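You operate a simulated robot arm through the tools that you are given. There is no shell and no other tool. Be economical: measure what you need, move in short steps, check, and stop when the job is done.

Carry out the task below with a simulated robot arm. There is one attempt and no reset: what you move stays moved.

## Task
Run the line empty: pump, rollers and lamps off, belt down to 4 m/min.
Fine: the pump goes off before the rollers; belt and fan keep running.
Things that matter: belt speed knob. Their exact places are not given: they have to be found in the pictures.

Only the result counts: the job must be done as asked and must still hold three seconds after the hand-in. Knocking over, shifting, dropping, spilling or breaking anything else fails it.

## Robot
A 6-joint arm with a two-finger gripper on a trunk, on a base that drives. Base frame: it is fixed to the floor where the robot stands at the start and does not move with it; the origin is under the middle of the robot, x ahead of it, y to its left, z up. Lengths are in cm, angles in rad, forces in N, time in s.
With the tool pointing down near the work surface it reaches from about 10 to 76 cm from the robot's upright axis, wherever it stands. Its first joint turns from -2.897 to 2.897 rad. Places, roughly: belt speed knob [50, 30, 70]. Payload 2.45 kg.
The tool frame sits at the grasp point between the pads (the TCP): z along the fingers, y along the line on which they close. The tips reach 2.6 cm beyond it. Largest opening 9.6 cm; the body of the gripper starts 6.9 cm behind the TCP.
Orientation is that of the tool frame in the base frame, as [roll, pitch, yaw] about the fixed x, y, z axes, in that order (R = Rz(yaw) Ry(pitch) Rx(roll)). With the fingers straight down and closing along the base's y, the tool's x points along the base's -x, its y along +y and its z along -z.

## Interface
- The arm moves only by the tool drive_tool. Its argument "increments" is a list that holds one entry, the list of rows, each a list of 7 numbers: the shift along the tool's x, y, z in units of 100 mm (1.0 is 100 mm), then the turn, a rotation vector about the tool's x, y, z in units of 90 degrees (1.0 is 90 degrees), then the closure in counts, from 0 (fully open) to 255 (shut). In form: [[[x, y, z, ax, ay, az, grip], ...]]. A call has 1 to 12 rows; each row is the pose to reach, as a shift and turn from the pose commanded when the call began, along the tool's axes at that moment. A call with a number of a shift or a turn outside -1 to 1 is refused whole. Rows are played at 5 a second. More than 5 cm and 0.15 rad between two rows, or a gripper value outside its range, and nothing of the call is played. A pose out of reach is approached as far as the arm can. The call stops where the force on the tool passes 40 N (or 10 N more than at its start, if that is more) or the arm is blocked; 0.2 s more then pass. The fingers move at their own pace and stop on an object; they squeeze with about 36 N. The grip force told is the motor's: it shows also when the fingers shut on nothing. Time passes only in rows, and 0.2 s behind the last, so rows that repeat a pose let the fingers close. It gives the time, the measured TCP pose, the force on the tool (base axes), the opening and the grip force at its end, in the units of the frame above (readings bear some noise), with the torque about the TCP (base axes, N m) and any sound that the robot's microphone picked up.
- Cameras (640 x 400 px; columns grow to the right, rows downward): "scene" is now at [3.58, 14.55, 107.49]; the picture's right is [-0.08, -1.00, 0.00], its down [-0.34, 0.03, -0.94] and it looks along [0.94, -0.08, -0.35] (base axes); focal length 247 px, centre (320, 200). "wrist" rides on the gripper at [8.2, 0.3, -9.8] in the tool frame; the picture's right is [-0.04, 1.00, 0.00], its down [-0.73, -0.03, -0.68] and it looks along [-0.68, -0.03, 0.73] (tool axes); focal length 256 px, centre (320, 200).
- grab_frame(camera): a new picture of that camera. No time passes.
- move_column(by): slides the trunk up (or, below 0, down) by that many cm; the arm and the scene camera ride with it, the base frame stays. It gives what a move gives, with no picture.
- roll_base(legs): drives the robot by 1 to 6 legs, each [ahead, turn to the left] in cm and rad, along the robot's own axes; the way and the turn of a leg run together, so that a leg with both is an arc; at most 150 cm and 3.142 rad a leg. The arm and the cameras ride along, it lands a little off, and it stops where it bumps. It gives what a move gives.
- aim_head(pan, tilt): turns the head with the scene camera to pan (to the left, within 2.705 rad either way) and tilt (down, from -0.506 to 1.204), counted from straight ahead of the robot. It gives what a move gives.
- locate(camera, pixels): for up to 12 pixels [column, row] of the newest picture of that camera ("zoom" is the newest enlarged one), the place [x, y, z] in the base frame of the surface seen there, good to about 0.2 cm, but the place of the scene camera against the robot may be out by one fixed shift of up to 1.2 cm in any direction. No time passes.
- inspect(camera, box): a new picture of the part [left, top, right, bottom] of that camera's present view, enlarged. No time passes.
- hand_in(): hands the job in; it is judged then, once.

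Go step by step. Measure first, check grasps and placings, and put right what went wrong. The budget is 80 turns and 48 pictures, counting those below and the enlarged ones. Unless the task says otherwise, let go and move clear before handing in, and close with one line.

The tools are called as a command line: name --argument value ..., lists and objects as JSON in quotes. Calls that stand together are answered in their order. drive_tool: Moves the arm, as the interface text tells. Its arguments: {"type":"object","properties":{"increments":{"type":"array","items":{"type":"array","items":{"type":"array","items":{"type":"number"}}}}},"required":["increments"]} The other tools are called the same way: move_column (by) slides the trunk up or down; roll_base (legs) drives the base; aim_head (pan, tilt) turns the head that bears the scene camera; grab_frame (camera) takes a picture; locate (camera, pixels) gives the place of the surface under pixels of a picture; inspect (camera, box) takes an enlarged picture of a part of a camera's view; hand_in () hands the job in.

At the start:

```text
clock: 0.0
tool_pos: [43.84, -10.34, 91.82]
tool_rot: [3.142, -0.001, -3.141]
wrist_force: [-0.3, 0.6, 0.1]
torque: [-0.01, -0.02, -0.03]
grip_width: 9.61
grasp_force: 0.1
trunk travel left (down, up): [-7.5, 7.5]
robot x, y, heading: [-0.23, 0.28, -0.003]
head pan, tilt: [-0.082, 0.353]
```

scene: 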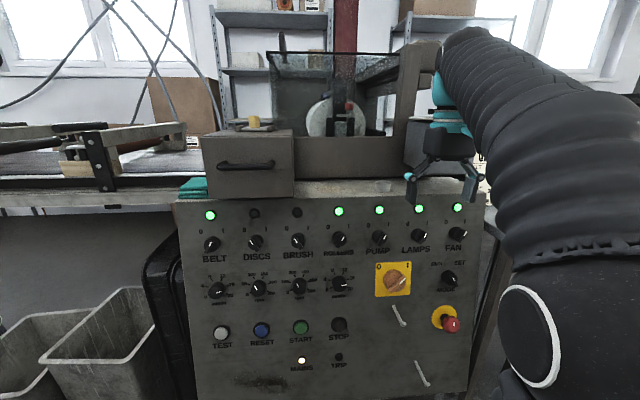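
wrist: 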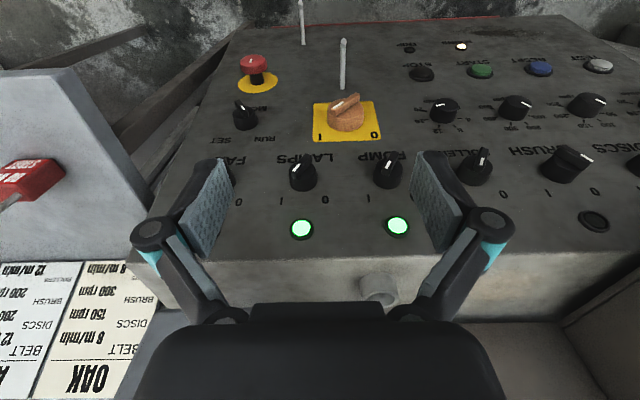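

The panel shows the knobs BELT, DISCS, BRUSH, ROLLERS, PUMP, LAMPS and FAN (row ~240), with the speed knobs below them (row ~288). I'll enlarge both halves to read the scales.

inspect --camera "scene" --box '[185, 200, 345, 300]'

inspect --camera "scene" --box '[320, 200, 480, 300]'

inspect --camera "scene" --box '[195, 260, 259, 300]'

```text
4.00 times, centred on (265, 250) of scene
```

zoom: 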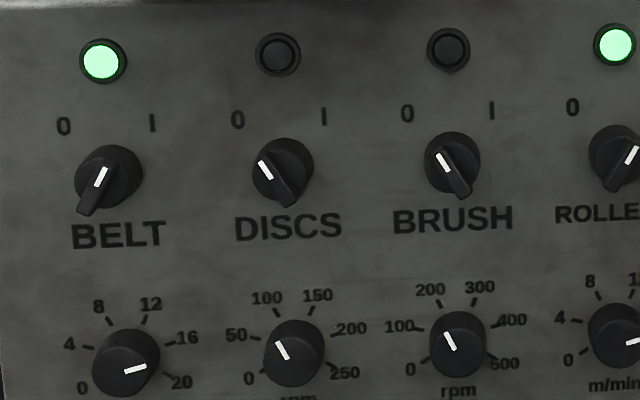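

```text
4.00 times, centred on (400, 250) of scene
```

zoom: 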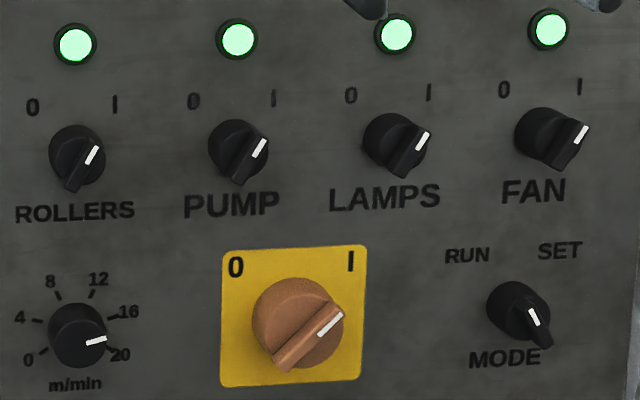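

```text
10.00 times, centred on (227, 280) of scene
```

zoom: 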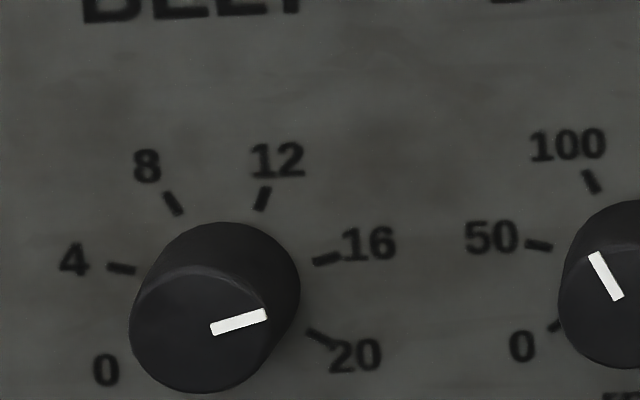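

The belt speed knob (zoom 200,325) points to about 16 and needs to go to 4. Pump, rollers and lamps are all at I. Next I'll measure the panel plane and the knob places.

grab_frame --camera "scene"

locate --camera "scene" --pixels '[[195, 260], [195, 340], [240, 350], [360, 330], [430, 345], [440, 220], [320, 260], [217, 292], [340, 240], [380, 238], [420, 237], [232, 220]]'

inspect --camera "wrist" --box '[220, 80, 620, 250]'

locate --camera "wrist" --pixels '[[302, 172], [388, 168], [481, 160], [588, 103], [302, 230], [398, 226], [340, 200], [450, 200], [590, 60], [460, 46], [303, 186], [388, 183]]'

```text
42 pictures are left
```

scene: 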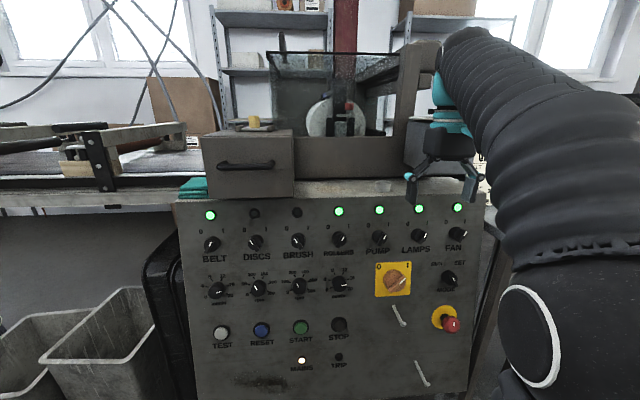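

```text
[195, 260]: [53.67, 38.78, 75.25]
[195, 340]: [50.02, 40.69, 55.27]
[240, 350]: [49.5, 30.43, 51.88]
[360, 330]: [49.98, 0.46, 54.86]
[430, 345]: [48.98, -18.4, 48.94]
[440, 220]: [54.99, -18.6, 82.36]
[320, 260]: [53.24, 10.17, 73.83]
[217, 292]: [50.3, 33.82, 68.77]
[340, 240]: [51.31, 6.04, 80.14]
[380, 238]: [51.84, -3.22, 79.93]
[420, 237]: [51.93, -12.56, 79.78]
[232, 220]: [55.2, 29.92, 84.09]
```

```text
1.60 times, centred on (420, 165) of wrist
```

zoom: 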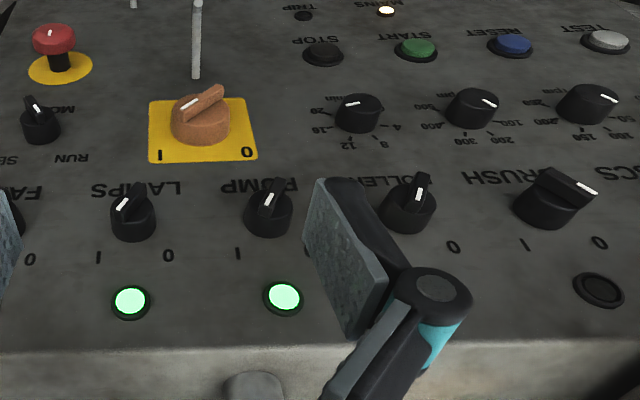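

```text
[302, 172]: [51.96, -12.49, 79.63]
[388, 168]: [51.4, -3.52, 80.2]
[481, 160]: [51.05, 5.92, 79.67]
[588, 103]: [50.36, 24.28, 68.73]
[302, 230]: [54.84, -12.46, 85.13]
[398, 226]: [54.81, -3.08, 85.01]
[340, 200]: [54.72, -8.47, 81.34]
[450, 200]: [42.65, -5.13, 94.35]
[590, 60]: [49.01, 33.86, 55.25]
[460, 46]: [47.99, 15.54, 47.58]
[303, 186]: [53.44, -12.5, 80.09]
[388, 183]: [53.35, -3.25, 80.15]
```

The panel leans back about 0.18 rad from vertical, with its normal at about (-0.98, 0, 0.18). The pump knob is near y -3.4, z 80. I'll back off and turn the tool to face the panel.

drive_tool --increments '[[[0.06, 0.07, 0.1, 0, -0.0885, 0, 0], [0.12, 0.14, 0.2, 0, -0.177, 0, 0], [0.18, 0.21, 0.3, 0, -0.2655, 0, 0], [0.24, 0.28, 0.4, 0, -0.354, 0, 0], [0.3, 0.35, 0.5, 0, -0.4425, 0, 0], [0.36, 0.42, 0.6, 0, -0.531, 0, 0], [0.42, 0.49, 0.7, 0, -0.6195, 0, 0], [0.48, 0.56, 0.8, 0, -0.708, 0, 0], [0.54, 0.63, 0.9, 0, -0.7965, 0, 0], [0.58, 0.69, 0.98, 0, -0.885, 0, 0], [0.58, 0.69, 0.98, 0, -0.885, 0, 0]]]'

grab_frame --camera "wrist"

grab_frame --camera "scene"

```text
clock: 2.4
tool_pos: [38.0, -3.63, 82.02]
tool_rot: [-3.136, 1.392, -3.14]
wrist_force: [0.2, -0.4, -0.2]
torque: [0.0, -0.01, 0.0]
grip_width: 9.59
grasp_force: 0.1
trunk travel left (down, up): [-7.5, 7.5]
robot x, y, heading: [-0.1, 0.15, -0.001]
head pan, tilt: [-0.082, 0.353]
```

```text
40 pictures are left
```

wrist: 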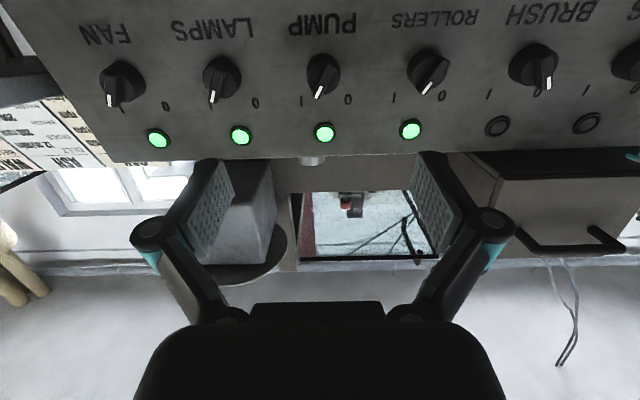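

```text
39 pictures are left
```

scene: 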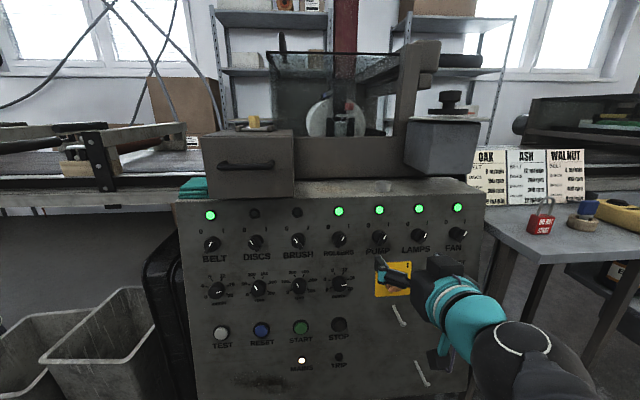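

The tool now faces the panel and the knobs are visible (pump at wrist 322,75). I'll zoom on them for shape and position.

inspect --camera "wrist" --box '[180, 0, 480, 150]'

locate --camera "wrist" --pixels '[[319, 90], [322, 72], [325, 60], [432, 84], [428, 68], [211, 97], [221, 78], [324, 132], [410, 130], [240, 135], [350, 110], [270, 60]]'

inspect --camera "scene" --box '[470, 140, 640, 246]'

```text
2.13 times, centred on (330, 75) of wrist
```

zoom: 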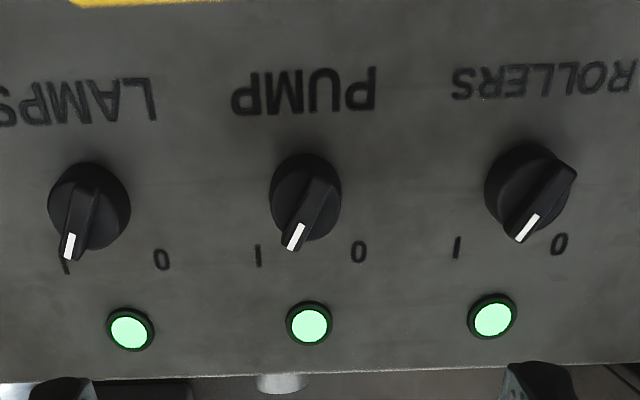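

```text
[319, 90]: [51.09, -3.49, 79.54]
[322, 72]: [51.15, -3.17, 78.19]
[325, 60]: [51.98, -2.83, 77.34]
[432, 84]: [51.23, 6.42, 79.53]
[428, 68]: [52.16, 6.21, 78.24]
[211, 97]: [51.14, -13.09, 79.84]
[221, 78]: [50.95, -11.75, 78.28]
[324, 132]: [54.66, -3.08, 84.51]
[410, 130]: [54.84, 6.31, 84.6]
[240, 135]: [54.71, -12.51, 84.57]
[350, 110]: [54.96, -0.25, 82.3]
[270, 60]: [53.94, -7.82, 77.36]
```

```text
3.76 times, centred on (555, 193) of scene
```

zoom: 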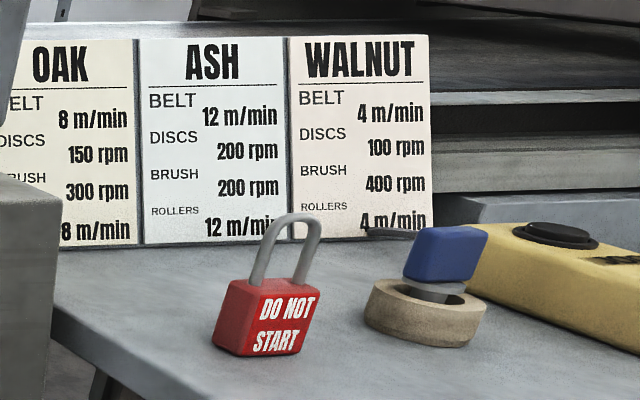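

The bar knobs sit on round bases. I'll measure the bar ends and centres precisely from a fresh zoom.

inspect --camera "wrist" --box '[280, 45, 376, 105]'

```text
6.67 times, centred on (328, 75) of wrist
```

zoom: 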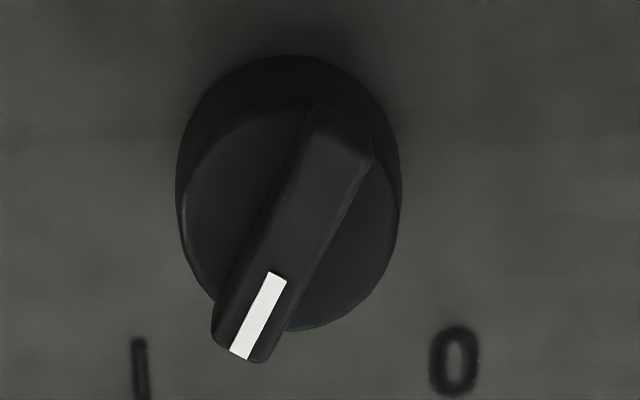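

locate --camera "zoom" --pixels '[[240, 350], [275, 275], [300, 215], [332, 120], [230, 200], [370, 220], [185, 200], [396, 200], [290, 62], [310, 320], [138, 370], [455, 360]]'

```text
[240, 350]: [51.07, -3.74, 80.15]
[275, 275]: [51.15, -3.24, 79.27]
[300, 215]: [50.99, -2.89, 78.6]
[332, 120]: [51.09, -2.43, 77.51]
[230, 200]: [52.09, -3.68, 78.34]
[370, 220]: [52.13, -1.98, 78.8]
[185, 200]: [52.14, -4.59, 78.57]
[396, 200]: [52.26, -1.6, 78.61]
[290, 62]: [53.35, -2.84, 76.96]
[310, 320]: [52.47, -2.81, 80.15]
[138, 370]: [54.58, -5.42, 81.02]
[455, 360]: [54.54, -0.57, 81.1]
```

The pump bar is about 26° clockwise, centred at (51.07, -3.08, 78.85), 1 cm deep and in front of a round base. I'll pre-align with the rotation and a narrowed grip, standing off.

drive_tool --increments '[[[0.03, 0.02, 0.2, 0, 0, 0.08, 60], [0.05, 0.04, 0.4, 0, 0, 0.16, 120], [0.07, 0.05, 0.6, 0, 0, 0.24, 170], [0.079, 0.055, 0.7, 0, 0, 0.29, 170], [0.079, 0.055, 0.7, 0, 0, 0.29, 170]]]'

grab_frame --camera "wrist"

```text
clock: 3.6
tool_pos: [44.89, -2.9, 79.87]
tool_rot: [1.963, 1.081, 1.921]
wrist_force: [-0.6, 0.2, -0.1]
torque: [0.0, -0.02, -0.05]
grip_width: 3.19
grasp_force: 0.0
trunk travel left (down, up): [-7.5, 7.5]
robot x, y, heading: [-0.17, 0.16, 0.001]
head pan, tilt: [-0.082, 0.353]
```

```text
35 pictures are left
```

wrist: 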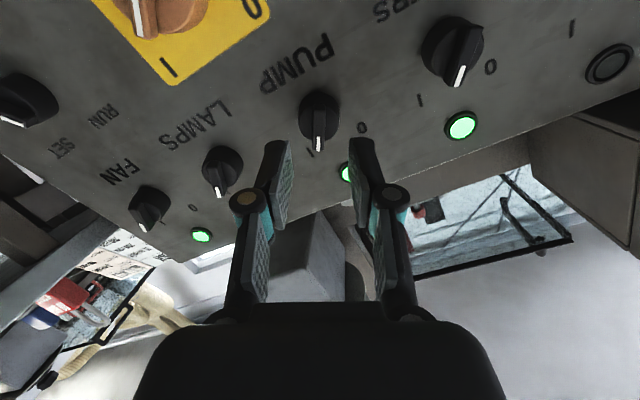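

The bar lines up with the fingers (wrist 318,125). I'll advance 4.5 cm, then close.

drive_tool --increments '[[[0, -0.01, 0.15, 0, 0, 0, 170], [0, -0.01, 0.3, 0, 0, 0, 170], [0, -0.01, 0.4, 0, 0, 0, 170], [0, -0.01, 0.445, 0, 0, 0, 170], [0, -0.01, 0.445, 0, 0, 0, 170]]]'

grab_frame --camera "wrist"

```text
clock: 4.8
tool_pos: [49.34, -3.06, 79.22]
tool_rot: [1.966, 1.085, 1.923]
wrist_force: [0.3, 0.2, 0.1]
torque: [-0.02, -0.03, -0.01]
grip_width: 3.18
grasp_force: 0.2
trunk travel left (down, up): [-7.5, 7.5]
robot x, y, heading: [0.34, -0.36, -0.0]
head pan, tilt: [-0.082, 0.353]
```

```text
34 pictures are left
```

wrist: 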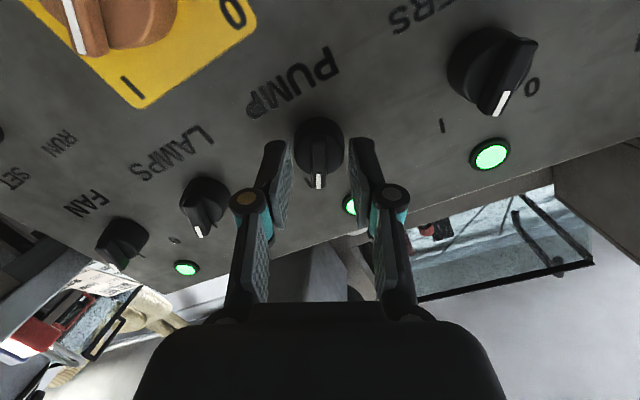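

The fingertips straddle the bar, so I'll close now.

drive_tool --increments '[[[0, -0.01, 0.445, 0, 0, 0, 215], [0, -0.01, 0.445, 0, 0, 0, 255], [0, -0.01, 0.445, 0, 0, 0, 255]]]'

grab_frame --camera "wrist"

```text
clock: 5.1
tool_pos: [49.87, -3.11, 79.28]
tool_rot: [1.954, 1.088, 1.914]
wrist_force: [-45.3, 3.8, 10.0]
torque: [0.05, -0.02, 0.22]
grip_width: 3.49
grasp_force: 12.7
trunk travel left (down, up): [-7.5, 7.5]
robot x, y, heading: [-0.07, -0.29, 0.001]
head pan, tilt: [-0.082, 0.353]
stopped in row 1: the force on the tool passed its limit at 110 N (the readings are from after the stop); the commanded pose is now the measured one
```

```text
33 pictures are left
```

wrist: 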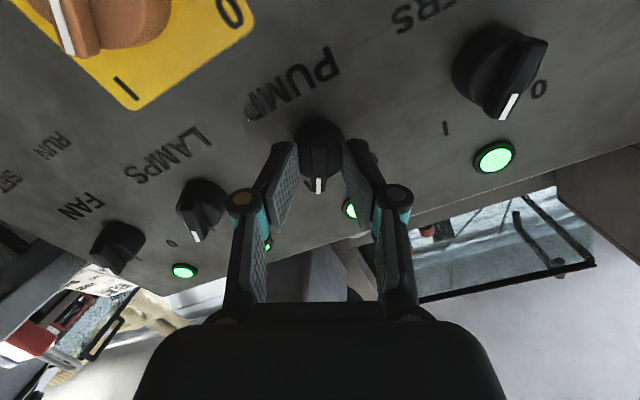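

I made a mistake: the shift repeated from the new start pose, so the fingers pressed on the knob base and the move stopped. I'll back off about 0.6 cm and check.

drive_tool --increments '[[[0, 0, -0.06, 0, 0, 0, 170], [0, 0, -0.06, 0, 0, 0, 170]]]'

inspect --camera "wrist" --box '[220, 80, 420, 205]'

```text
clock: 5.7
tool_pos: [49.55, -2.94, 78.9]
tool_rot: [1.974, 1.083, 1.926]
wrist_force: [-1.6, -1.1, 0.2]
torque: [-0.01, -0.02, -0.03]
grip_width: 3.26
grasp_force: 0.2
trunk travel left (down, up): [-7.5, 7.5]
robot x, y, heading: [0.03, -0.52, 0.0]
head pan, tilt: [-0.082, 0.353]
```

```text
3.20 times, centred on (320, 142) of wrist
```

zoom: 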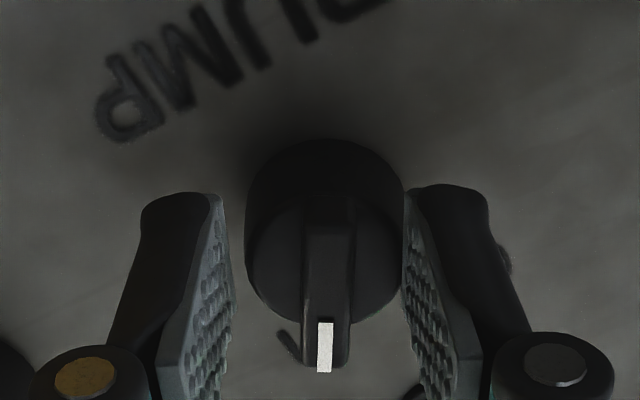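

The knob is intact and centred. I'll back off another 0.2 cm and close on the bar.

drive_tool --increments '[[[0, 0.01, -0.02, 0, 0, 0, 170], [0, 0.01, -0.02, 0, 0, 0, 215], [0, 0.01, -0.02, 0, 0, 0, 255], [0, 0.01, -0.02, 0, 0, 0, 255], [0, 0.01, -0.02, 0, 0, 0, 255]]]'

inspect --camera "wrist" --box '[220, 80, 420, 205]'

```text
clock: 6.9
tool_pos: [49.24, -3.0, 78.94]
tool_rot: [1.969, 1.083, 1.924]
wrist_force: [-0.2, -3.1, -1.1]
torque: [0.0, 0.06, -0.06]
grip_width: 0.9
grasp_force: 36.4
trunk travel left (down, up): [-7.5, 7.5]
robot x, y, heading: [0.05, -0.14, -0.0]
head pan, tilt: [-0.082, 0.353]
```

```text
3.20 times, centred on (320, 142) of wrist
```

zoom: 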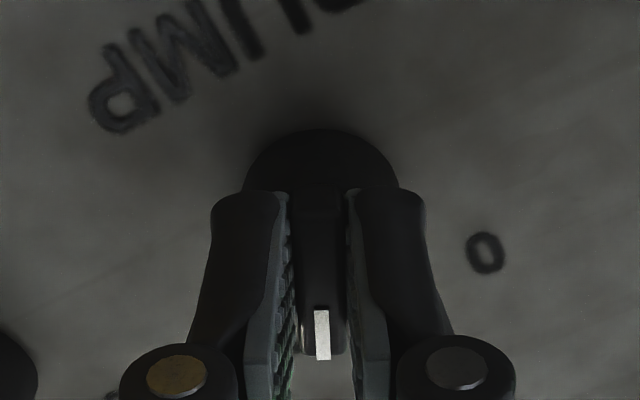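

The grip is on the bar at 0.9 cm. I'll turn it counterclockwise by about 54°.

drive_tool --increments '[[[0, 0, 0, 0, 0, -0.08, 255], [0, 0, 0, 0, 0, -0.16, 255], [0, 0, 0, 0, 0, -0.24, 255], [0, 0, 0, 0, 0, -0.32, 255], [0, 0, 0, 0, 0, -0.4, 255], [0, 0, 0, 0, 0, -0.48, 255], [0, 0, 0, 0, 0, -0.56, 255], [0, 0, 0, 0, 0, -0.6, 255], [0, 0, 0, 0, 0, -0.6, 255]]]'

grab_frame --camera "wrist"

```text
clock: 8.7
tool_pos: [49.28, -3.28, 79.01]
tool_rot: [-1.966, 1.076, -1.932]
wrist_force: [8.8, -13.3, 2.5]
torque: [-0.1, 0.77, -0.77]
grip_width: 0.89
grasp_force: 36.1
trunk travel left (down, up): [-7.5, 7.5]
robot x, y, heading: [-0.14, -0.07, -0.001]
head pan, tilt: [-0.082, 0.353]
stopped in row 8: the force on the tool passed its limit at 42 N (the readings are from after the stop); the commanded pose is now the measured one
```

```text
30 pictures are left
```

wrist: 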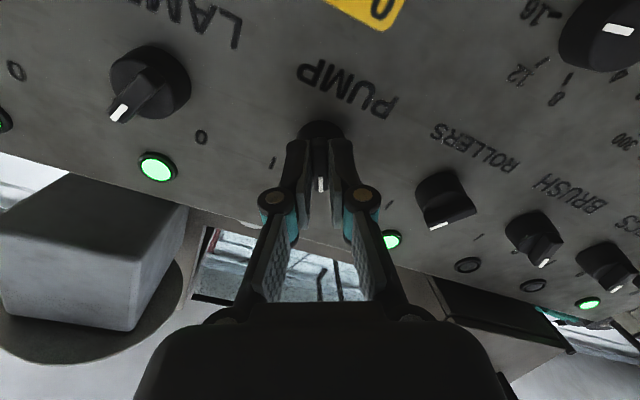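

The pump turned until it hit the end stop. I'll release and back off 5 cm.

drive_tool --increments '[[[0, 0, 0, 0, 0, 0, 170], [0, 0, 0, 0, 0, 0, 170], [0, 0, -0.3, 0, 0, 0, 170], [0, 0, -0.6, 0, 0, 0, 170], [0, 0, -0.6, 0, 0, 0, 170]]]'

grab_frame --camera "wrist"

inspect --camera "scene" --box '[185, 190, 505, 390]'

```text
clock: 9.9
tool_pos: [43.34, -3.02, 80.1]
tool_rot: [-1.964, 1.074, -1.926]
wrist_force: [-0.1, -0.2, -0.4]
torque: [0.0, -0.02, 0.01]
grip_width: 3.18
grasp_force: 0.0
trunk travel left (down, up): [-7.5, 7.5]
robot x, y, heading: [-0.33, 0.03, -0.005]
head pan, tilt: [-0.082, 0.353]
```

```text
29 pictures are left
```

wrist: 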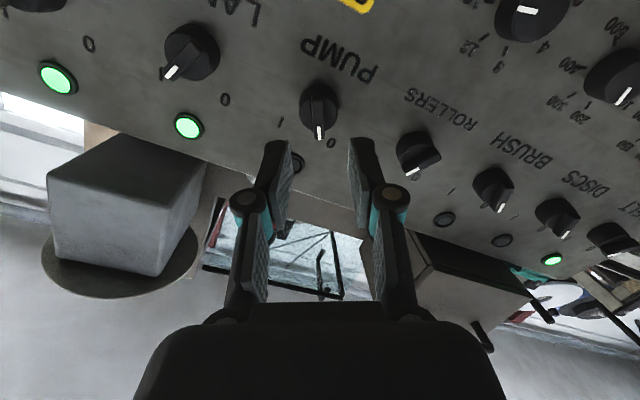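

```text
2.00 times, centred on (345, 290) of scene
```

zoom: 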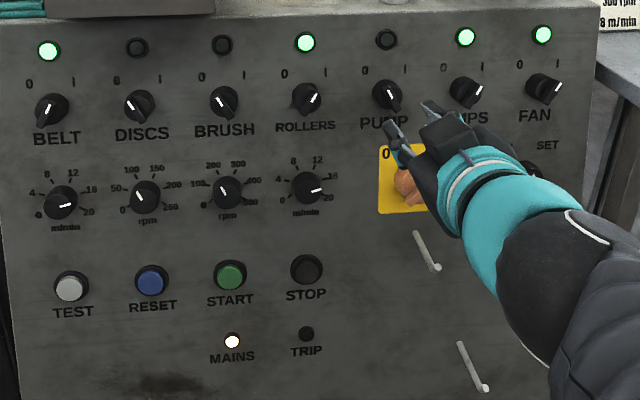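

The pump is off (lamp dark, knob at 0). Next I'll move across to the rollers knob (y≈6.3) and turn back to +26°.

drive_tool --increments '[[[-0.06, 0.12, 0, 0, 0, 0.083, 170], [-0.12, 0.24, 0, 0, 0, 0.166, 170], [-0.18, 0.36, 0, 0, 0, 0.249, 170], [-0.24, 0.48, 0, 0, 0, 0.332, 170], [-0.3, 0.6, 0, 0, 0, 0.415, 170], [-0.36, 0.72, 0, 0, 0, 0.498, 170], [-0.407, 0.836, 0, 0, 0, 0.58, 170], [-0.407, 0.836, 0, 0, 0, 0.58, 170]]]'

inspect --camera "wrist" --box '[220, 60, 420, 185]'

```text
clock: 11.7
tool_pos: [42.68, 4.26, 77.28]
tool_rot: [2.232, 1.007, 2.166]
wrist_force: [1.6, -1.6, 1.5]
torque: [0.03, 0.18, 0.16]
grip_width: 3.2
grasp_force: 0.0
out of reach, approached as far as the arm can: row 2, 3, 4, 5, 6, 7, 8
trunk travel left (down, up): [-7.5, 7.5]
robot x, y, heading: [-0.21, 0.07, -0.006]
head pan, tilt: [-0.082, 0.353]
```

```text
3.20 times, centred on (320, 122) of wrist
```

zoom: 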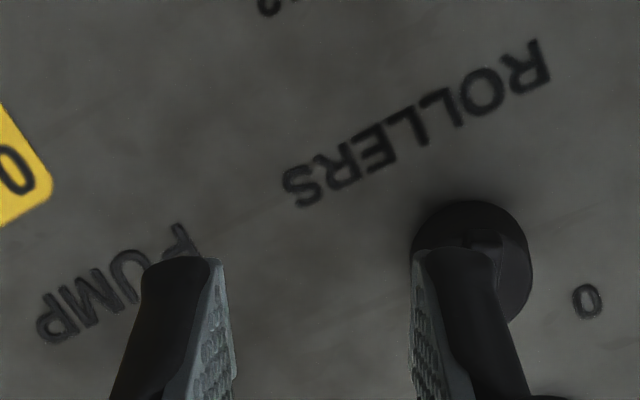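

The arm is too folded here to reach the rollers pose. I'll roll the base back about 18 cm for more room.

roll_base --legs '[[-18, 0]]'

grab_frame --camera "wrist"

```text
clock: 13.2
tool_pos: [24.84, 4.2, 77.69]
tool_rot: [2.221, 1.041, 2.156]
wrist_force: [-1.0, 0.0, 1.1]
torque: [0.04, 0.02, 0.0]
grip_width: 3.2
grasp_force: 0.0
trunk travel left (down, up): [-7.5, 7.5]
robot x, y, heading: [-17.8, 0.31, -0.01]
head pan, tilt: [-0.082, 0.353]
```

```text
26 pictures are left
```

wrist: 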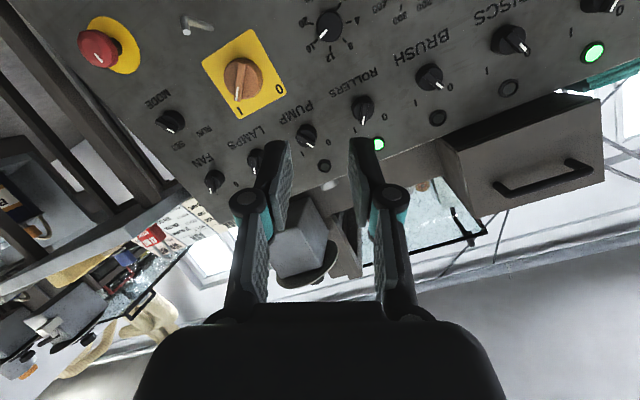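

The base is back by 18 cm. I'll correct the orientation by about 0.13 rad and go part of the way to the rollers standoff.

drive_tool --increments '[[[-0.09, 0.08, 0.25, -0.017, -0.037, 0, 170], [-0.19, 0.155, 0.5, -0.034, -0.074, 0, 170], [-0.28, 0.23, 0.75, -0.034, -0.074, 0, 170], [-0.38, 0.31, 1.0, -0.034, -0.074, 0, 170], [-0.38, 0.31, 1.0, -0.034, -0.074, 0, 170]]]'

```text
clock: 14.4
tool_pos: [35.77, 5.4, 79.24]
tool_rot: [1.985, 1.099, 1.948]
wrist_force: [0.5, -0.2, -0.1]
torque: [0.01, -0.01, 0.0]
grip_width: 3.21
grasp_force: 0.2
trunk travel left (down, up): [-7.5, 7.5]
robot x, y, heading: [-17.87, -0.11, -0.004]
head pan, tilt: [-0.082, 0.353]
```

drive_tool --increments '[[[-0.08, 0.09, 0.35, 0, 0, 0, 170], [-0.163, 0.177, 0.716, 0, 0, 0, 170], [-0.163, 0.177, 0.716, 0, 0, 0, 170]]]'

inspect --camera "wrist" --box '[220, 40, 420, 165]'

locate --camera "zoom" --pixels '[[300, 160], [320, 200], [320, 240]]'

```text
clock: 15.2
tool_pos: [43.33, 6.2, 80.15]
tool_rot: [1.985, 1.1, 1.947]
wrist_force: [0.6, 0.0, 0.9]
torque: [-0.01, 0.01, -0.01]
grip_width: 3.18
grasp_force: 0.0
trunk travel left (down, up): [-7.5, 7.5]
robot x, y, heading: [-17.91, 0.34, -0.009]
head pan, tilt: [-0.082, 0.353]
```

```text
3.20 times, centred on (320, 102) of wrist
```

zoom: 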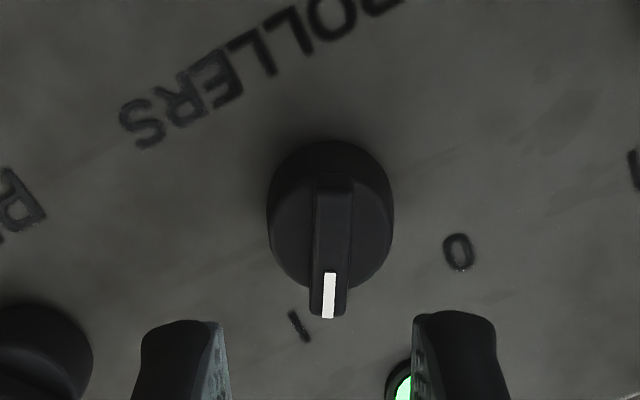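

```text
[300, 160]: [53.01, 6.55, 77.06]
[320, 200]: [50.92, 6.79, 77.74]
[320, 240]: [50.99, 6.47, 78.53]
```

locate --camera "zoom" --pixels '[[333, 185], [331, 240], [329, 310]]'

```text
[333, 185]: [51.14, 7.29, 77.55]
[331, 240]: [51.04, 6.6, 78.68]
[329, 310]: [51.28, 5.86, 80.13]
```

The bar centre is at (51.1, 6.57, 78.85). I'll advance 6 cm with a 0.3 cm sideways correction and close in the same call.

drive_tool --increments '[[[0, 0.015, 0.2, 0, 0, 0, 170], [0, 0.03, 0.4, 0, 0, 0, 170], [0, 0.03, 0.53, 0, 0, 0, 170], [0, 0.03, 0.6, 0, 0, 0, 170], [0, 0.03, 0.6, 0, 0, 0, 170], [0, 0.03, 0.6, 0, 0, 0, 220], [0, 0.03, 0.6, 0, 0, 0, 255], [0, 0.03, 0.6, 0, 0, 0, 255], [0, 0.03, 0.6, 0, 0, 0, 255]]]'

inspect --camera "wrist" --box '[220, 80, 420, 205]'

```text
clock: 17.2
tool_pos: [49.36, 6.5, 79.07]
tool_rot: [1.987, 1.099, 1.948]
wrist_force: [1.2, -2.2, -1.1]
torque: [0.0, -0.12, -0.09]
grip_width: 0.87
grasp_force: 37.1
trunk travel left (down, up): [-7.5, 7.5]
robot x, y, heading: [-18.0, -0.17, -0.003]
head pan, tilt: [-0.082, 0.353]
```

```text
3.20 times, centred on (320, 142) of wrist
```

zoom: 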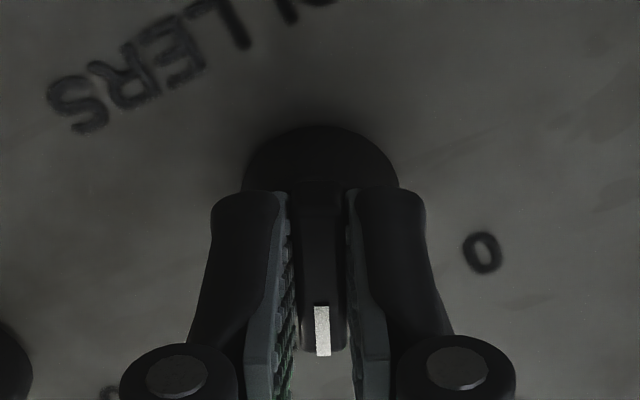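

The rollers knob is gripped, so I'll turn it counterclockwise.

drive_tool --increments '[[[0, 0, 0, 0, 0, -0.08, 255], [0, 0, 0, 0, 0, -0.16, 255], [0, 0, 0, 0, 0, -0.24, 255], [0, 0, 0, 0, 0, -0.32, 255], [0, 0, 0, 0, 0, -0.4, 255], [0, 0, 0, 0, 0, -0.48, 255], [0, 0, 0, 0, 0, -0.56, 255], [0, 0, 0, 0, 0, -0.57, 255]]]'

```text
clock: 19.0
tool_pos: [49.29, 6.26, 79.08]
tool_rot: [-1.966, 1.079, -1.922]
wrist_force: [12.9, -32.5, 2.4]
torque: [-0.08, 0.23, -0.96]
grip_width: 0.89
grasp_force: 36.6
trunk travel left (down, up): [-7.5, 7.5]
robot x, y, heading: [-17.68, -0.11, -0.012]
head pan, tilt: [-0.082, 0.353]
```

drive_tool --increments '[[[0, 0, 0, 0, 0, 0, 170], [0, 0, 0, 0, 0, 0, 170], [0, 0, -0.3, 0, 0, 0, 170], [0, 0, -0.6, 0, 0, 0, 170], [0, 0, -0.6, 0, 0, 0, 170]]]'

grab_frame --camera "wrist"

```text
clock: 20.2
tool_pos: [43.17, 6.7, 80.17]
tool_rot: [-1.968, 1.078, -1.921]
wrist_force: [0.5, 0.0, -1.0]
torque: [0.0, -0.01, 0.01]
grip_width: 3.2
grasp_force: 0.2
trunk travel left (down, up): [-7.5, 7.5]
robot x, y, heading: [-17.95, -0.15, -0.002]
head pan, tilt: [-0.082, 0.353]
```

```text
23 pictures are left
```

wrist: 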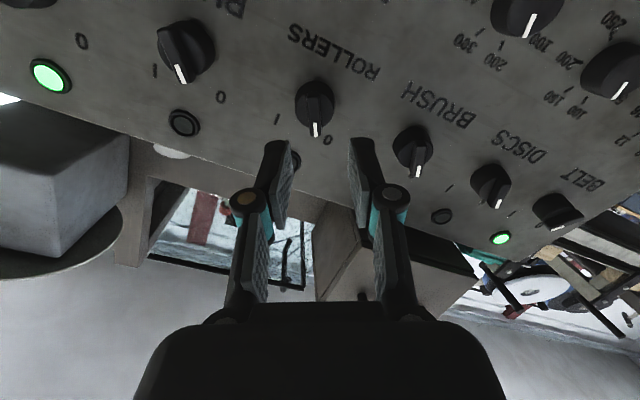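

The rollers are off. I'll move across to LAMPS (y≈-12.5) in two calls, turning back to +26°.

drive_tool --increments '[[[0.1, -0.21, 0, 0, 0, 0.08, 170], [0.2, -0.42, 0, 0, 0, 0.16, 170], [0.3, -0.64, 0, 0, 0, 0.24, 170], [0.418, -0.858, 0, 0, 0, 0.29, 170], [0.418, -0.858, 0, 0, 0, 0.29, 170]]]'

drive_tool --increments '[[[0, -0.24, 0, 0, 0, 0.08, 170], [0, -0.48, 0, 0, 0, 0.16, 170], [0, -0.72, 0, 0, 0, 0.24, 170], [0, -0.955, 0, 0, 0, 0.29, 170], [0, -0.955, 0, 0, 0, 0.29, 170]]]'

inspect --camera "wrist" --box '[220, 40, 420, 165]'

```text
clock: 21.4
tool_pos: [43.26, -3.08, 80.08]
tool_rot: [-3.122, 1.386, -3.119]
wrist_force: [0.0, -0.3, -0.2]
torque: [-0.01, 0.02, 0.03]
grip_width: 3.19
grasp_force: 0.1
trunk travel left (down, up): [-7.5, 7.5]
robot x, y, heading: [-17.72, -0.09, -0.007]
head pan, tilt: [-0.082, 0.353]
```

```text
clock: 22.6
tool_pos: [43.43, -12.62, 80.23]
tool_rot: [1.974, 1.085, 1.934]
wrist_force: [-0.1, -0.1, -0.3]
torque: [0.02, -0.02, -0.02]
grip_width: 3.21
grasp_force: 0.1
trunk travel left (down, up): [-7.5, 7.5]
robot x, y, heading: [-17.85, 0.19, -0.007]
head pan, tilt: [-0.082, 0.353]
```

```text
3.20 times, centred on (320, 102) of wrist
```

zoom: 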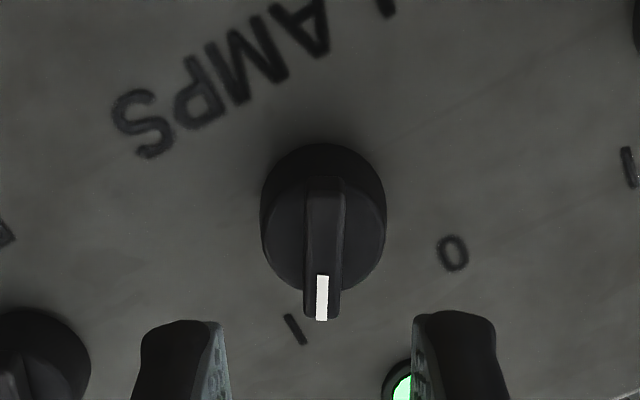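

It lines up well (bar at zoom 322,245). I'll advance and close.

drive_tool --increments '[[[0, 0.01, 0.2, 0, 0, 0, 170], [0, 0.01, 0.4, 0, 0, 0, 170], [0, 0.01, 0.53, 0, 0, 0, 170], [0, 0.01, 0.59, 0, 0, 0, 170], [0, 0.01, 0.59, 0, 0, 0, 170], [0, 0.01, 0.59, 0, 0, 0, 220], [0, 0.01, 0.59, 0, 0, 0, 255], [0, 0.01, 0.59, 0, 0, 0, 255], [0, 0.01, 0.59, 0, 0, 0, 255]]]'

```text
clock: 24.6
tool_pos: [49.22, -12.64, 79.07]
tool_rot: [1.975, 1.083, 1.934]
wrist_force: [1.6, -18.7, -3.9]
torque: [-0.09, -0.42, -0.66]
grip_width: 0.87
grasp_force: 36.5
trunk travel left (down, up): [-7.5, 7.5]
robot x, y, heading: [-17.93, -0.12, -0.01]
head pan, tilt: [-0.082, 0.353]
```

It is gripped at 0.87 cm. I'll turn it with a slight -y relief.

drive_tool --increments '[[[0, -0.01, 0, 0, 0, -0.08, 255], [0, -0.01, 0, 0, 0, -0.16, 255], [0, -0.01, 0, 0, 0, -0.24, 255], [0, -0.01, 0, 0, 0, -0.32, 255], [0, -0.01, 0, 0, 0, -0.4, 255], [0, -0.01, 0, 0, 0, -0.48, 255], [0, -0.01, 0, 0, 0, -0.56, 255], [0, -0.01, 0, 0, 0, -0.57, 255]]]'

drive_tool --increments '[[[0, 0, 0, 0, 0, 0, 170], [0, 0, 0, 0, 0, 0, 170], [0, 0, -0.3, 0, 0, 0, 170], [0, 0, -0.6, 0, 0, 0, 170], [0, 0, -0.6, 0, 0, 0, 170]]]'

grab_frame --camera "wrist"

```text
clock: 26.4
tool_pos: [49.18, -12.63, 79.19]
tool_rot: [-1.979, 1.096, -1.937]
wrist_force: [4.8, -33.1, 4.7]
torque: [-0.1, 0.68, -1.18]
grip_width: 0.88
grasp_force: 36.8
trunk travel left (down, up): [-7.5, 7.5]
robot x, y, heading: [-17.48, -0.25, -0.007]
head pan, tilt: [-0.082, 0.353]
```

```text
clock: 27.6
tool_pos: [43.3, -12.32, 80.32]
tool_rot: [-1.981, 1.092, -1.937]
wrist_force: [0.8, 0.1, -0.7]
torque: [-0.01, -0.01, 0.01]
grip_width: 3.22
grasp_force: 0.0
trunk travel left (down, up): [-7.5, 7.5]
robot x, y, heading: [-18.0, 0.29, -0.01]
head pan, tilt: [-0.082, 0.353]
```

```text
21 pictures are left
```

wrist: 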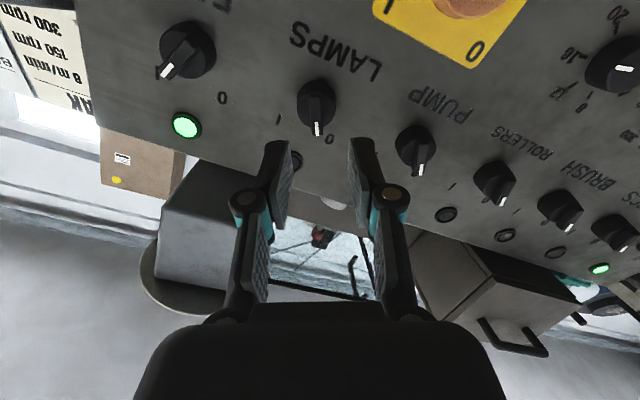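

The lamps are off. I'll retreat a bit and travel at az=0 toward the belt speed knob (~y 34.5, z 69).

drive_tool --increments '[[[0, 0, -0.4, 0, 0, 0, 170], [-0.1, 0.2, -0.5, 0, 0, 0.08, 170], [-0.2, 0.4, -0.5, 0, 0, 0.16, 170], [-0.3, 0.6, -0.5, 0, 0, 0.24, 170], [-0.394, 0.81, -0.5, 0, 0, 0.29, 170], [-0.394, 0.81, -0.5, 0, 0, 0.29, 170]]]'

drive_tool --increments '[[[0, 0.3, 0, 0, 0, 0, 120], [0, 0.6, 0, 0, 0, 0, 120], [0, 0.95, 0, 0, 0, 0, 120]]]'

drive_tool --increments '[[[0.1, 0.3, 0, 0, 0, 0, 120], [0.2, 0.6, 0, 0, 0, 0, 120], [0.3, 0.95, 0, 0, 0, 0, 120]]]'

drive_tool --increments '[[[0.2, 0.3, 0, 0, 0, 0, 120], [0.4, 0.6, 0, 0, 0, 0, 120], [0.6, 0.9, 0, 0, 0, 0, 120], [0.6, 0.9, 0, 0, 0, 0, 120]]]'

grab_frame --camera "wrist"

```text
clock: 29.0
tool_pos: [38.44, -3.38, 81.14]
tool_rot: [3.076, 1.385, 3.076]
wrist_force: [-0.5, 0.2, 0.1]
torque: [0.01, -0.02, -0.04]
grip_width: 3.21
grasp_force: 0.1
trunk travel left (down, up): [-7.5, 7.5]
robot x, y, heading: [-17.74, -0.35, -0.008]
head pan, tilt: [-0.082, 0.353]
```

```text
clock: 29.8
tool_pos: [38.43, 5.99, 81.19]
tool_rot: [3.092, 1.387, 3.094]
wrist_force: [0.6, 0.6, 0.6]
torque: [0.02, 0.01, 0.01]
grip_width: 5.09
grasp_force: 0.2
trunk travel left (down, up): [-7.5, 7.5]
robot x, y, heading: [-18.14, 0.21, -0.001]
head pan, tilt: [-0.082, 0.353]
```

```text
clock: 30.6
tool_pos: [37.74, 15.39, 78.66]
tool_rot: [3.08, 1.386, 3.082]
wrist_force: [-0.1, -0.7, -0.7]
torque: [0.02, -0.01, 0.03]
grip_width: 5.06
grasp_force: 0.0
trunk travel left (down, up): [-7.5, 7.5]
robot x, y, heading: [-18.18, -0.09, -0.006]
head pan, tilt: [-0.082, 0.353]
```

```text
clock: 31.6
tool_pos: [37.05, 24.62, 72.67]
tool_rot: [3.076, 1.387, 3.078]
wrist_force: [-0.5, 0.0, -0.4]
torque: [-0.01, 0.0, -0.03]
grip_width: 5.07
grasp_force: 0.1
trunk travel left (down, up): [-7.5, 7.5]
robot x, y, heading: [-17.95, 0.15, -0.003]
head pan, tilt: [-0.082, 0.353]
```

```text
20 pictures are left
```

wrist: 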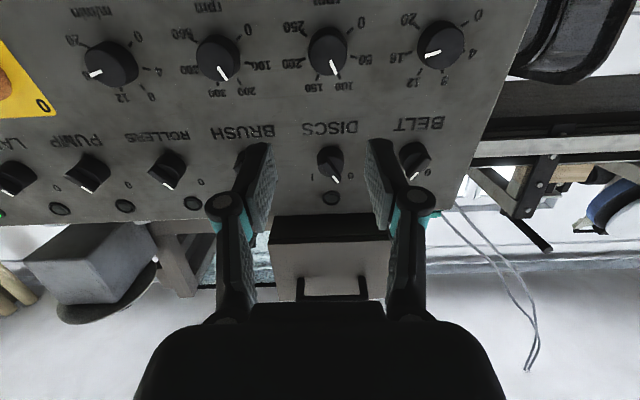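

The belt speed knob is at wrist (440,45). I'll zoom in and measure it.

inspect --camera "wrist" --box '[376, 0, 504, 80]'

```text
5.00 times, centred on (440, 40) of wrist
```

zoom: 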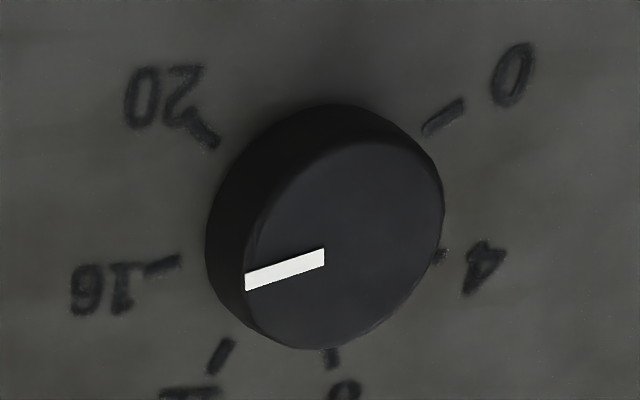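

locate --camera "zoom" --pixels '[[250, 283], [320, 255], [440, 215], [265, 240], [350, 146], [340, 345], [345, 245], [212, 140], [430, 130], [150, 268], [443, 256], [215, 365]]'

```text
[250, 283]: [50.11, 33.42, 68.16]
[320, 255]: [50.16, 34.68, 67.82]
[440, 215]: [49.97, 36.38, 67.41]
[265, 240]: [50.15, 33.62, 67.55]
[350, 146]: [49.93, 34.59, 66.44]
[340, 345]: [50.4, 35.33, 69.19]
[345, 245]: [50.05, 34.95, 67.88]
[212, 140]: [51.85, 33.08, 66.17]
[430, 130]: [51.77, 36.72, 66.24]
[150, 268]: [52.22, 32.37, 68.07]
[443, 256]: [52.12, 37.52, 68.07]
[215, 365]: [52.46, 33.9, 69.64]
```

The scale runs ±135° (4 at about -81°, 16 at +81°) and the mark sits near +75°. The face centre is at (50.1, 34.95, 67.8). I'll move to the standoff and rotate to about +75°.

drive_tool --increments '[[[0.08, 0.33, 0.1, 0, 0, 0, 120], [0.16, 0.66, 0.2, 0, 0, 0, 120], [0.25, 1.0, 0.3, 0, 0, 0, 120], [0.25, 1.0, 0.3, 0, 0, 0, 120]]]'

drive_tool --increments '[[[0, 0.03, 0.1, 0, 0, 0.09, 120], [0, 0.03, 0.2, 0, 0, 0.18, 120], [0, 0.03, 0.3, 0, 0, 0.27, 120], [0, 0.03, 0.37, 0, 0, 0.36, 120], [0, 0.03, 0.37, 0, 0, 0.45, 120], [0, 0.03, 0.37, 0, 0, 0.54, 120], [0, 0.03, 0.37, 0, 0, 0.63, 120], [0, 0.03, 0.37, 0, 0, 0.72, 120], [0, 0.03, 0.37, 0, 0, 0.8, 120], [0, 0.03, 0.37, 0, 0, 0.83, 120], [0, 0.03, 0.37, 0, 0, 0.83, 120]]]'

grab_frame --camera "wrist"

```text
clock: 32.6
tool_pos: [39.24, 34.65, 70.06]
tool_rot: [3.076, 1.386, 3.078]
wrist_force: [0.4, 0.6, -0.5]
torque: [0.0, -0.01, 0.0]
grip_width: 5.09
grasp_force: 0.0
trunk travel left (down, up): [-7.5, 7.5]
robot x, y, heading: [-17.91, -0.01, -0.004]
head pan, tilt: [-0.082, 0.353]
```

```text
clock: 35.0
tool_pos: [42.81, 34.88, 69.1]
tool_rot: [1.76, 0.25, 1.62]
wrist_force: [-1.1, 0.3, 0.3]
torque: [-0.01, 0.04, 0.05]
grip_width: 5.07
grasp_force: 0.0
trunk travel left (down, up): [-7.5, 7.5]
robot x, y, heading: [-18.47, 0.07, -0.003]
head pan, tilt: [-0.082, 0.353]
```

```text
18 pictures are left
```

wrist: 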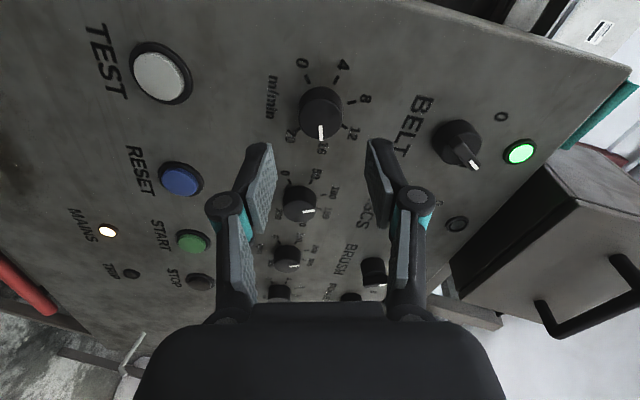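

The rotation was reachable. I'll zoom to check the mark and alignment.

inspect --camera "wrist" --box '[256, 50, 384, 160]'

```text
3.64 times, centred on (320, 105) of wrist
```

zoom: 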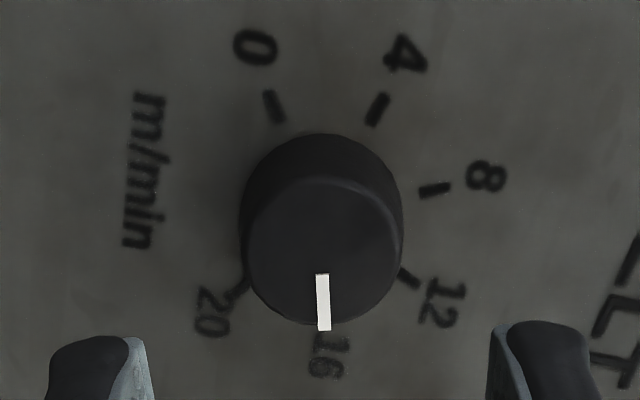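

locate --camera "zoom" --pixels '[[322, 277], [324, 325], [250, 250], [402, 250], [325, 182], [325, 250], [265, 95], [279, 120], [384, 97], [371, 123], [238, 290], [415, 285]]'

```text
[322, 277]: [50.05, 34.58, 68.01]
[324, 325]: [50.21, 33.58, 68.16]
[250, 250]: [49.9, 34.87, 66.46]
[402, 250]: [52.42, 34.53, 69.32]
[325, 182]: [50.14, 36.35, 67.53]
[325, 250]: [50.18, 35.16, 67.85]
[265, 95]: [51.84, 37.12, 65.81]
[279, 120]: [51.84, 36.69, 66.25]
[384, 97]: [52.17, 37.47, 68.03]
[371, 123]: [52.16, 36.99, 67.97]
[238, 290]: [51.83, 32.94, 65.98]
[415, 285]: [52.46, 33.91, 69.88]
```

The mark is exactly at 16 (+81°), so the turn needed is -162°. The face centre is (50.1, 34.95, 68.0); I'll advance 6.35 cm and grip.

drive_tool --increments '[[[0, 0.01, 0.2, 0, 0, 0, 120], [0, 0.015, 0.4, 0, 0, 0, 120], [0, 0.015, 0.55, 0, 0, 0, 120], [0, 0.015, 0.62, 0, 0, 0, 120], [0, 0.015, 0.62, 0, 0, 0, 120], [0, 0.015, 0.62, 0, 0, 0, 200], [0, 0.015, 0.62, 0, 0, 0, 255], [0, 0.015, 0.62, 0, 0, 0, 255], [0, 0.015, 0.62, 0, 0, 0, 255]]]'

grab_frame --camera "wrist"

```text
clock: 37.0
tool_pos: [49.02, 35.0, 67.99]
tool_rot: [1.764, 0.252, 1.623]
wrist_force: [-8.9, -4.8, -9.7]
torque: [0.0, 0.25, -0.13]
grip_width: 3.3
grasp_force: 44.9
trunk travel left (down, up): [-7.5, 7.5]
robot x, y, heading: [-17.97, -0.24, -0.009]
head pan, tilt: [-0.082, 0.353]
```

```text
16 pictures are left
```

wrist: 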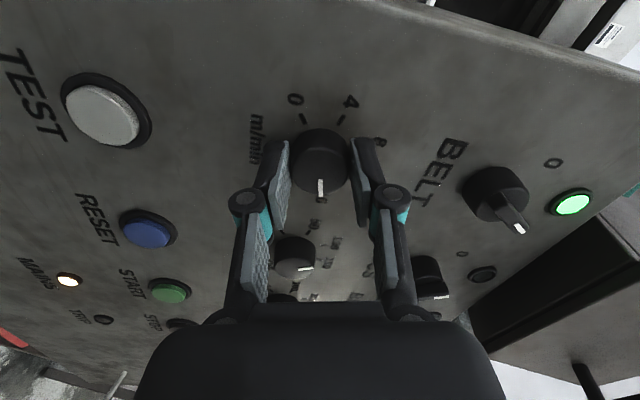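

It is gripped on the cylinder (3.3 cm). I'll turn the first -81°.

drive_tool --increments '[[[0, 0, 0, 0, 0, -0.08, 255], [0, 0, 0, 0, 0, -0.16, 255], [0, 0, 0, 0, 0, -0.24, 255], [0, 0, 0, 0, 0, -0.32, 255], [0, 0, 0, 0, 0, -0.4, 255], [0, 0, 0, 0, 0, -0.48, 255], [0, 0, 0, 0, 0, -0.56, 255], [0, 0, 0, 0, 0, -0.64, 255], [0, 0, 0, 0, 0, -0.72, 255], [0, 0, 0, 0, 0, -0.8, 255], [0, 0, 0, 0, 0, -0.88, 255], [0, 0, 0, 0, 0, -0.9, 255]]]'

grab_frame --camera "wrist"

```text
clock: 38.8
tool_pos: [48.99, 34.99, 67.81]
tool_rot: [2.079, 1.177, 2.046]
wrist_force: [-0.6, 0.2, -3.1]
torque: [-0.09, -0.7, -0.6]
grip_width: 3.28
grasp_force: 45.0
trunk travel left (down, up): [-7.5, 7.5]
robot x, y, heading: [-17.8, 0.13, -0.007]
head pan, tilt: [-0.082, 0.353]
stopped in row 8: the force on the tool passed its limit at 41 N (the readings are from after the stop); the commanded pose is now the measured one
```

```text
15 pictures are left
```

wrist: 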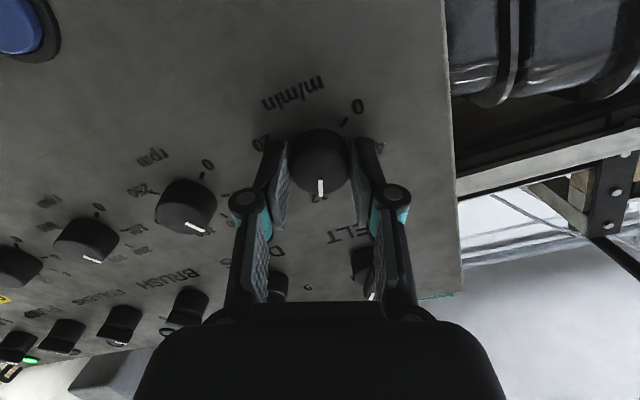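

The knob followed about 55° of the turn, then lateral force built up. I'll release and regrip to relieve it.

drive_tool --increments '[[[0, 0, 0, 0, 0, 0, 120], [0, 0, 0, 0, 0, 0, 120], [0, 0, 0, 0, 0, 0, 120]]]'

inspect --camera "wrist" --box '[240, 70, 400, 220]'

locate --camera "zoom" --pixels '[[320, 330], [320, 280]]'

```text
clock: 39.6
tool_pos: [48.82, 35.0, 67.89]
tool_rot: [2.076, 1.173, 2.044]
wrist_force: [0.4, 0.9, 0.1]
torque: [0.01, 0.01, 0.04]
grip_width: 5.09
grasp_force: 0.1
trunk travel left (down, up): [-7.5, 7.5]
robot x, y, heading: [-17.96, 0.17, -0.003]
head pan, tilt: [-0.082, 0.353]
```

```text
2.67 times, centred on (320, 145) of wrist
```

zoom: 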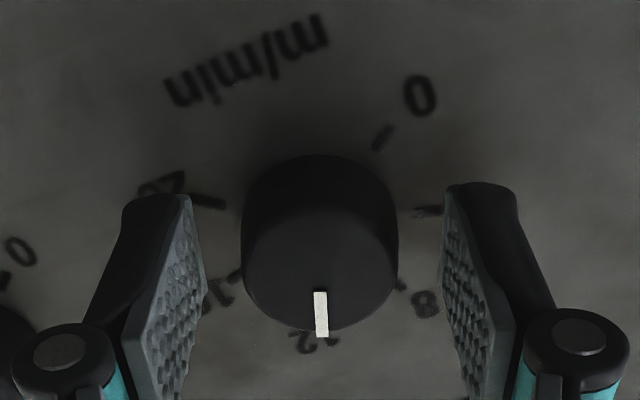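

```text
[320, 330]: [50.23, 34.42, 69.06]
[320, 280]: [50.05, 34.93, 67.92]
```

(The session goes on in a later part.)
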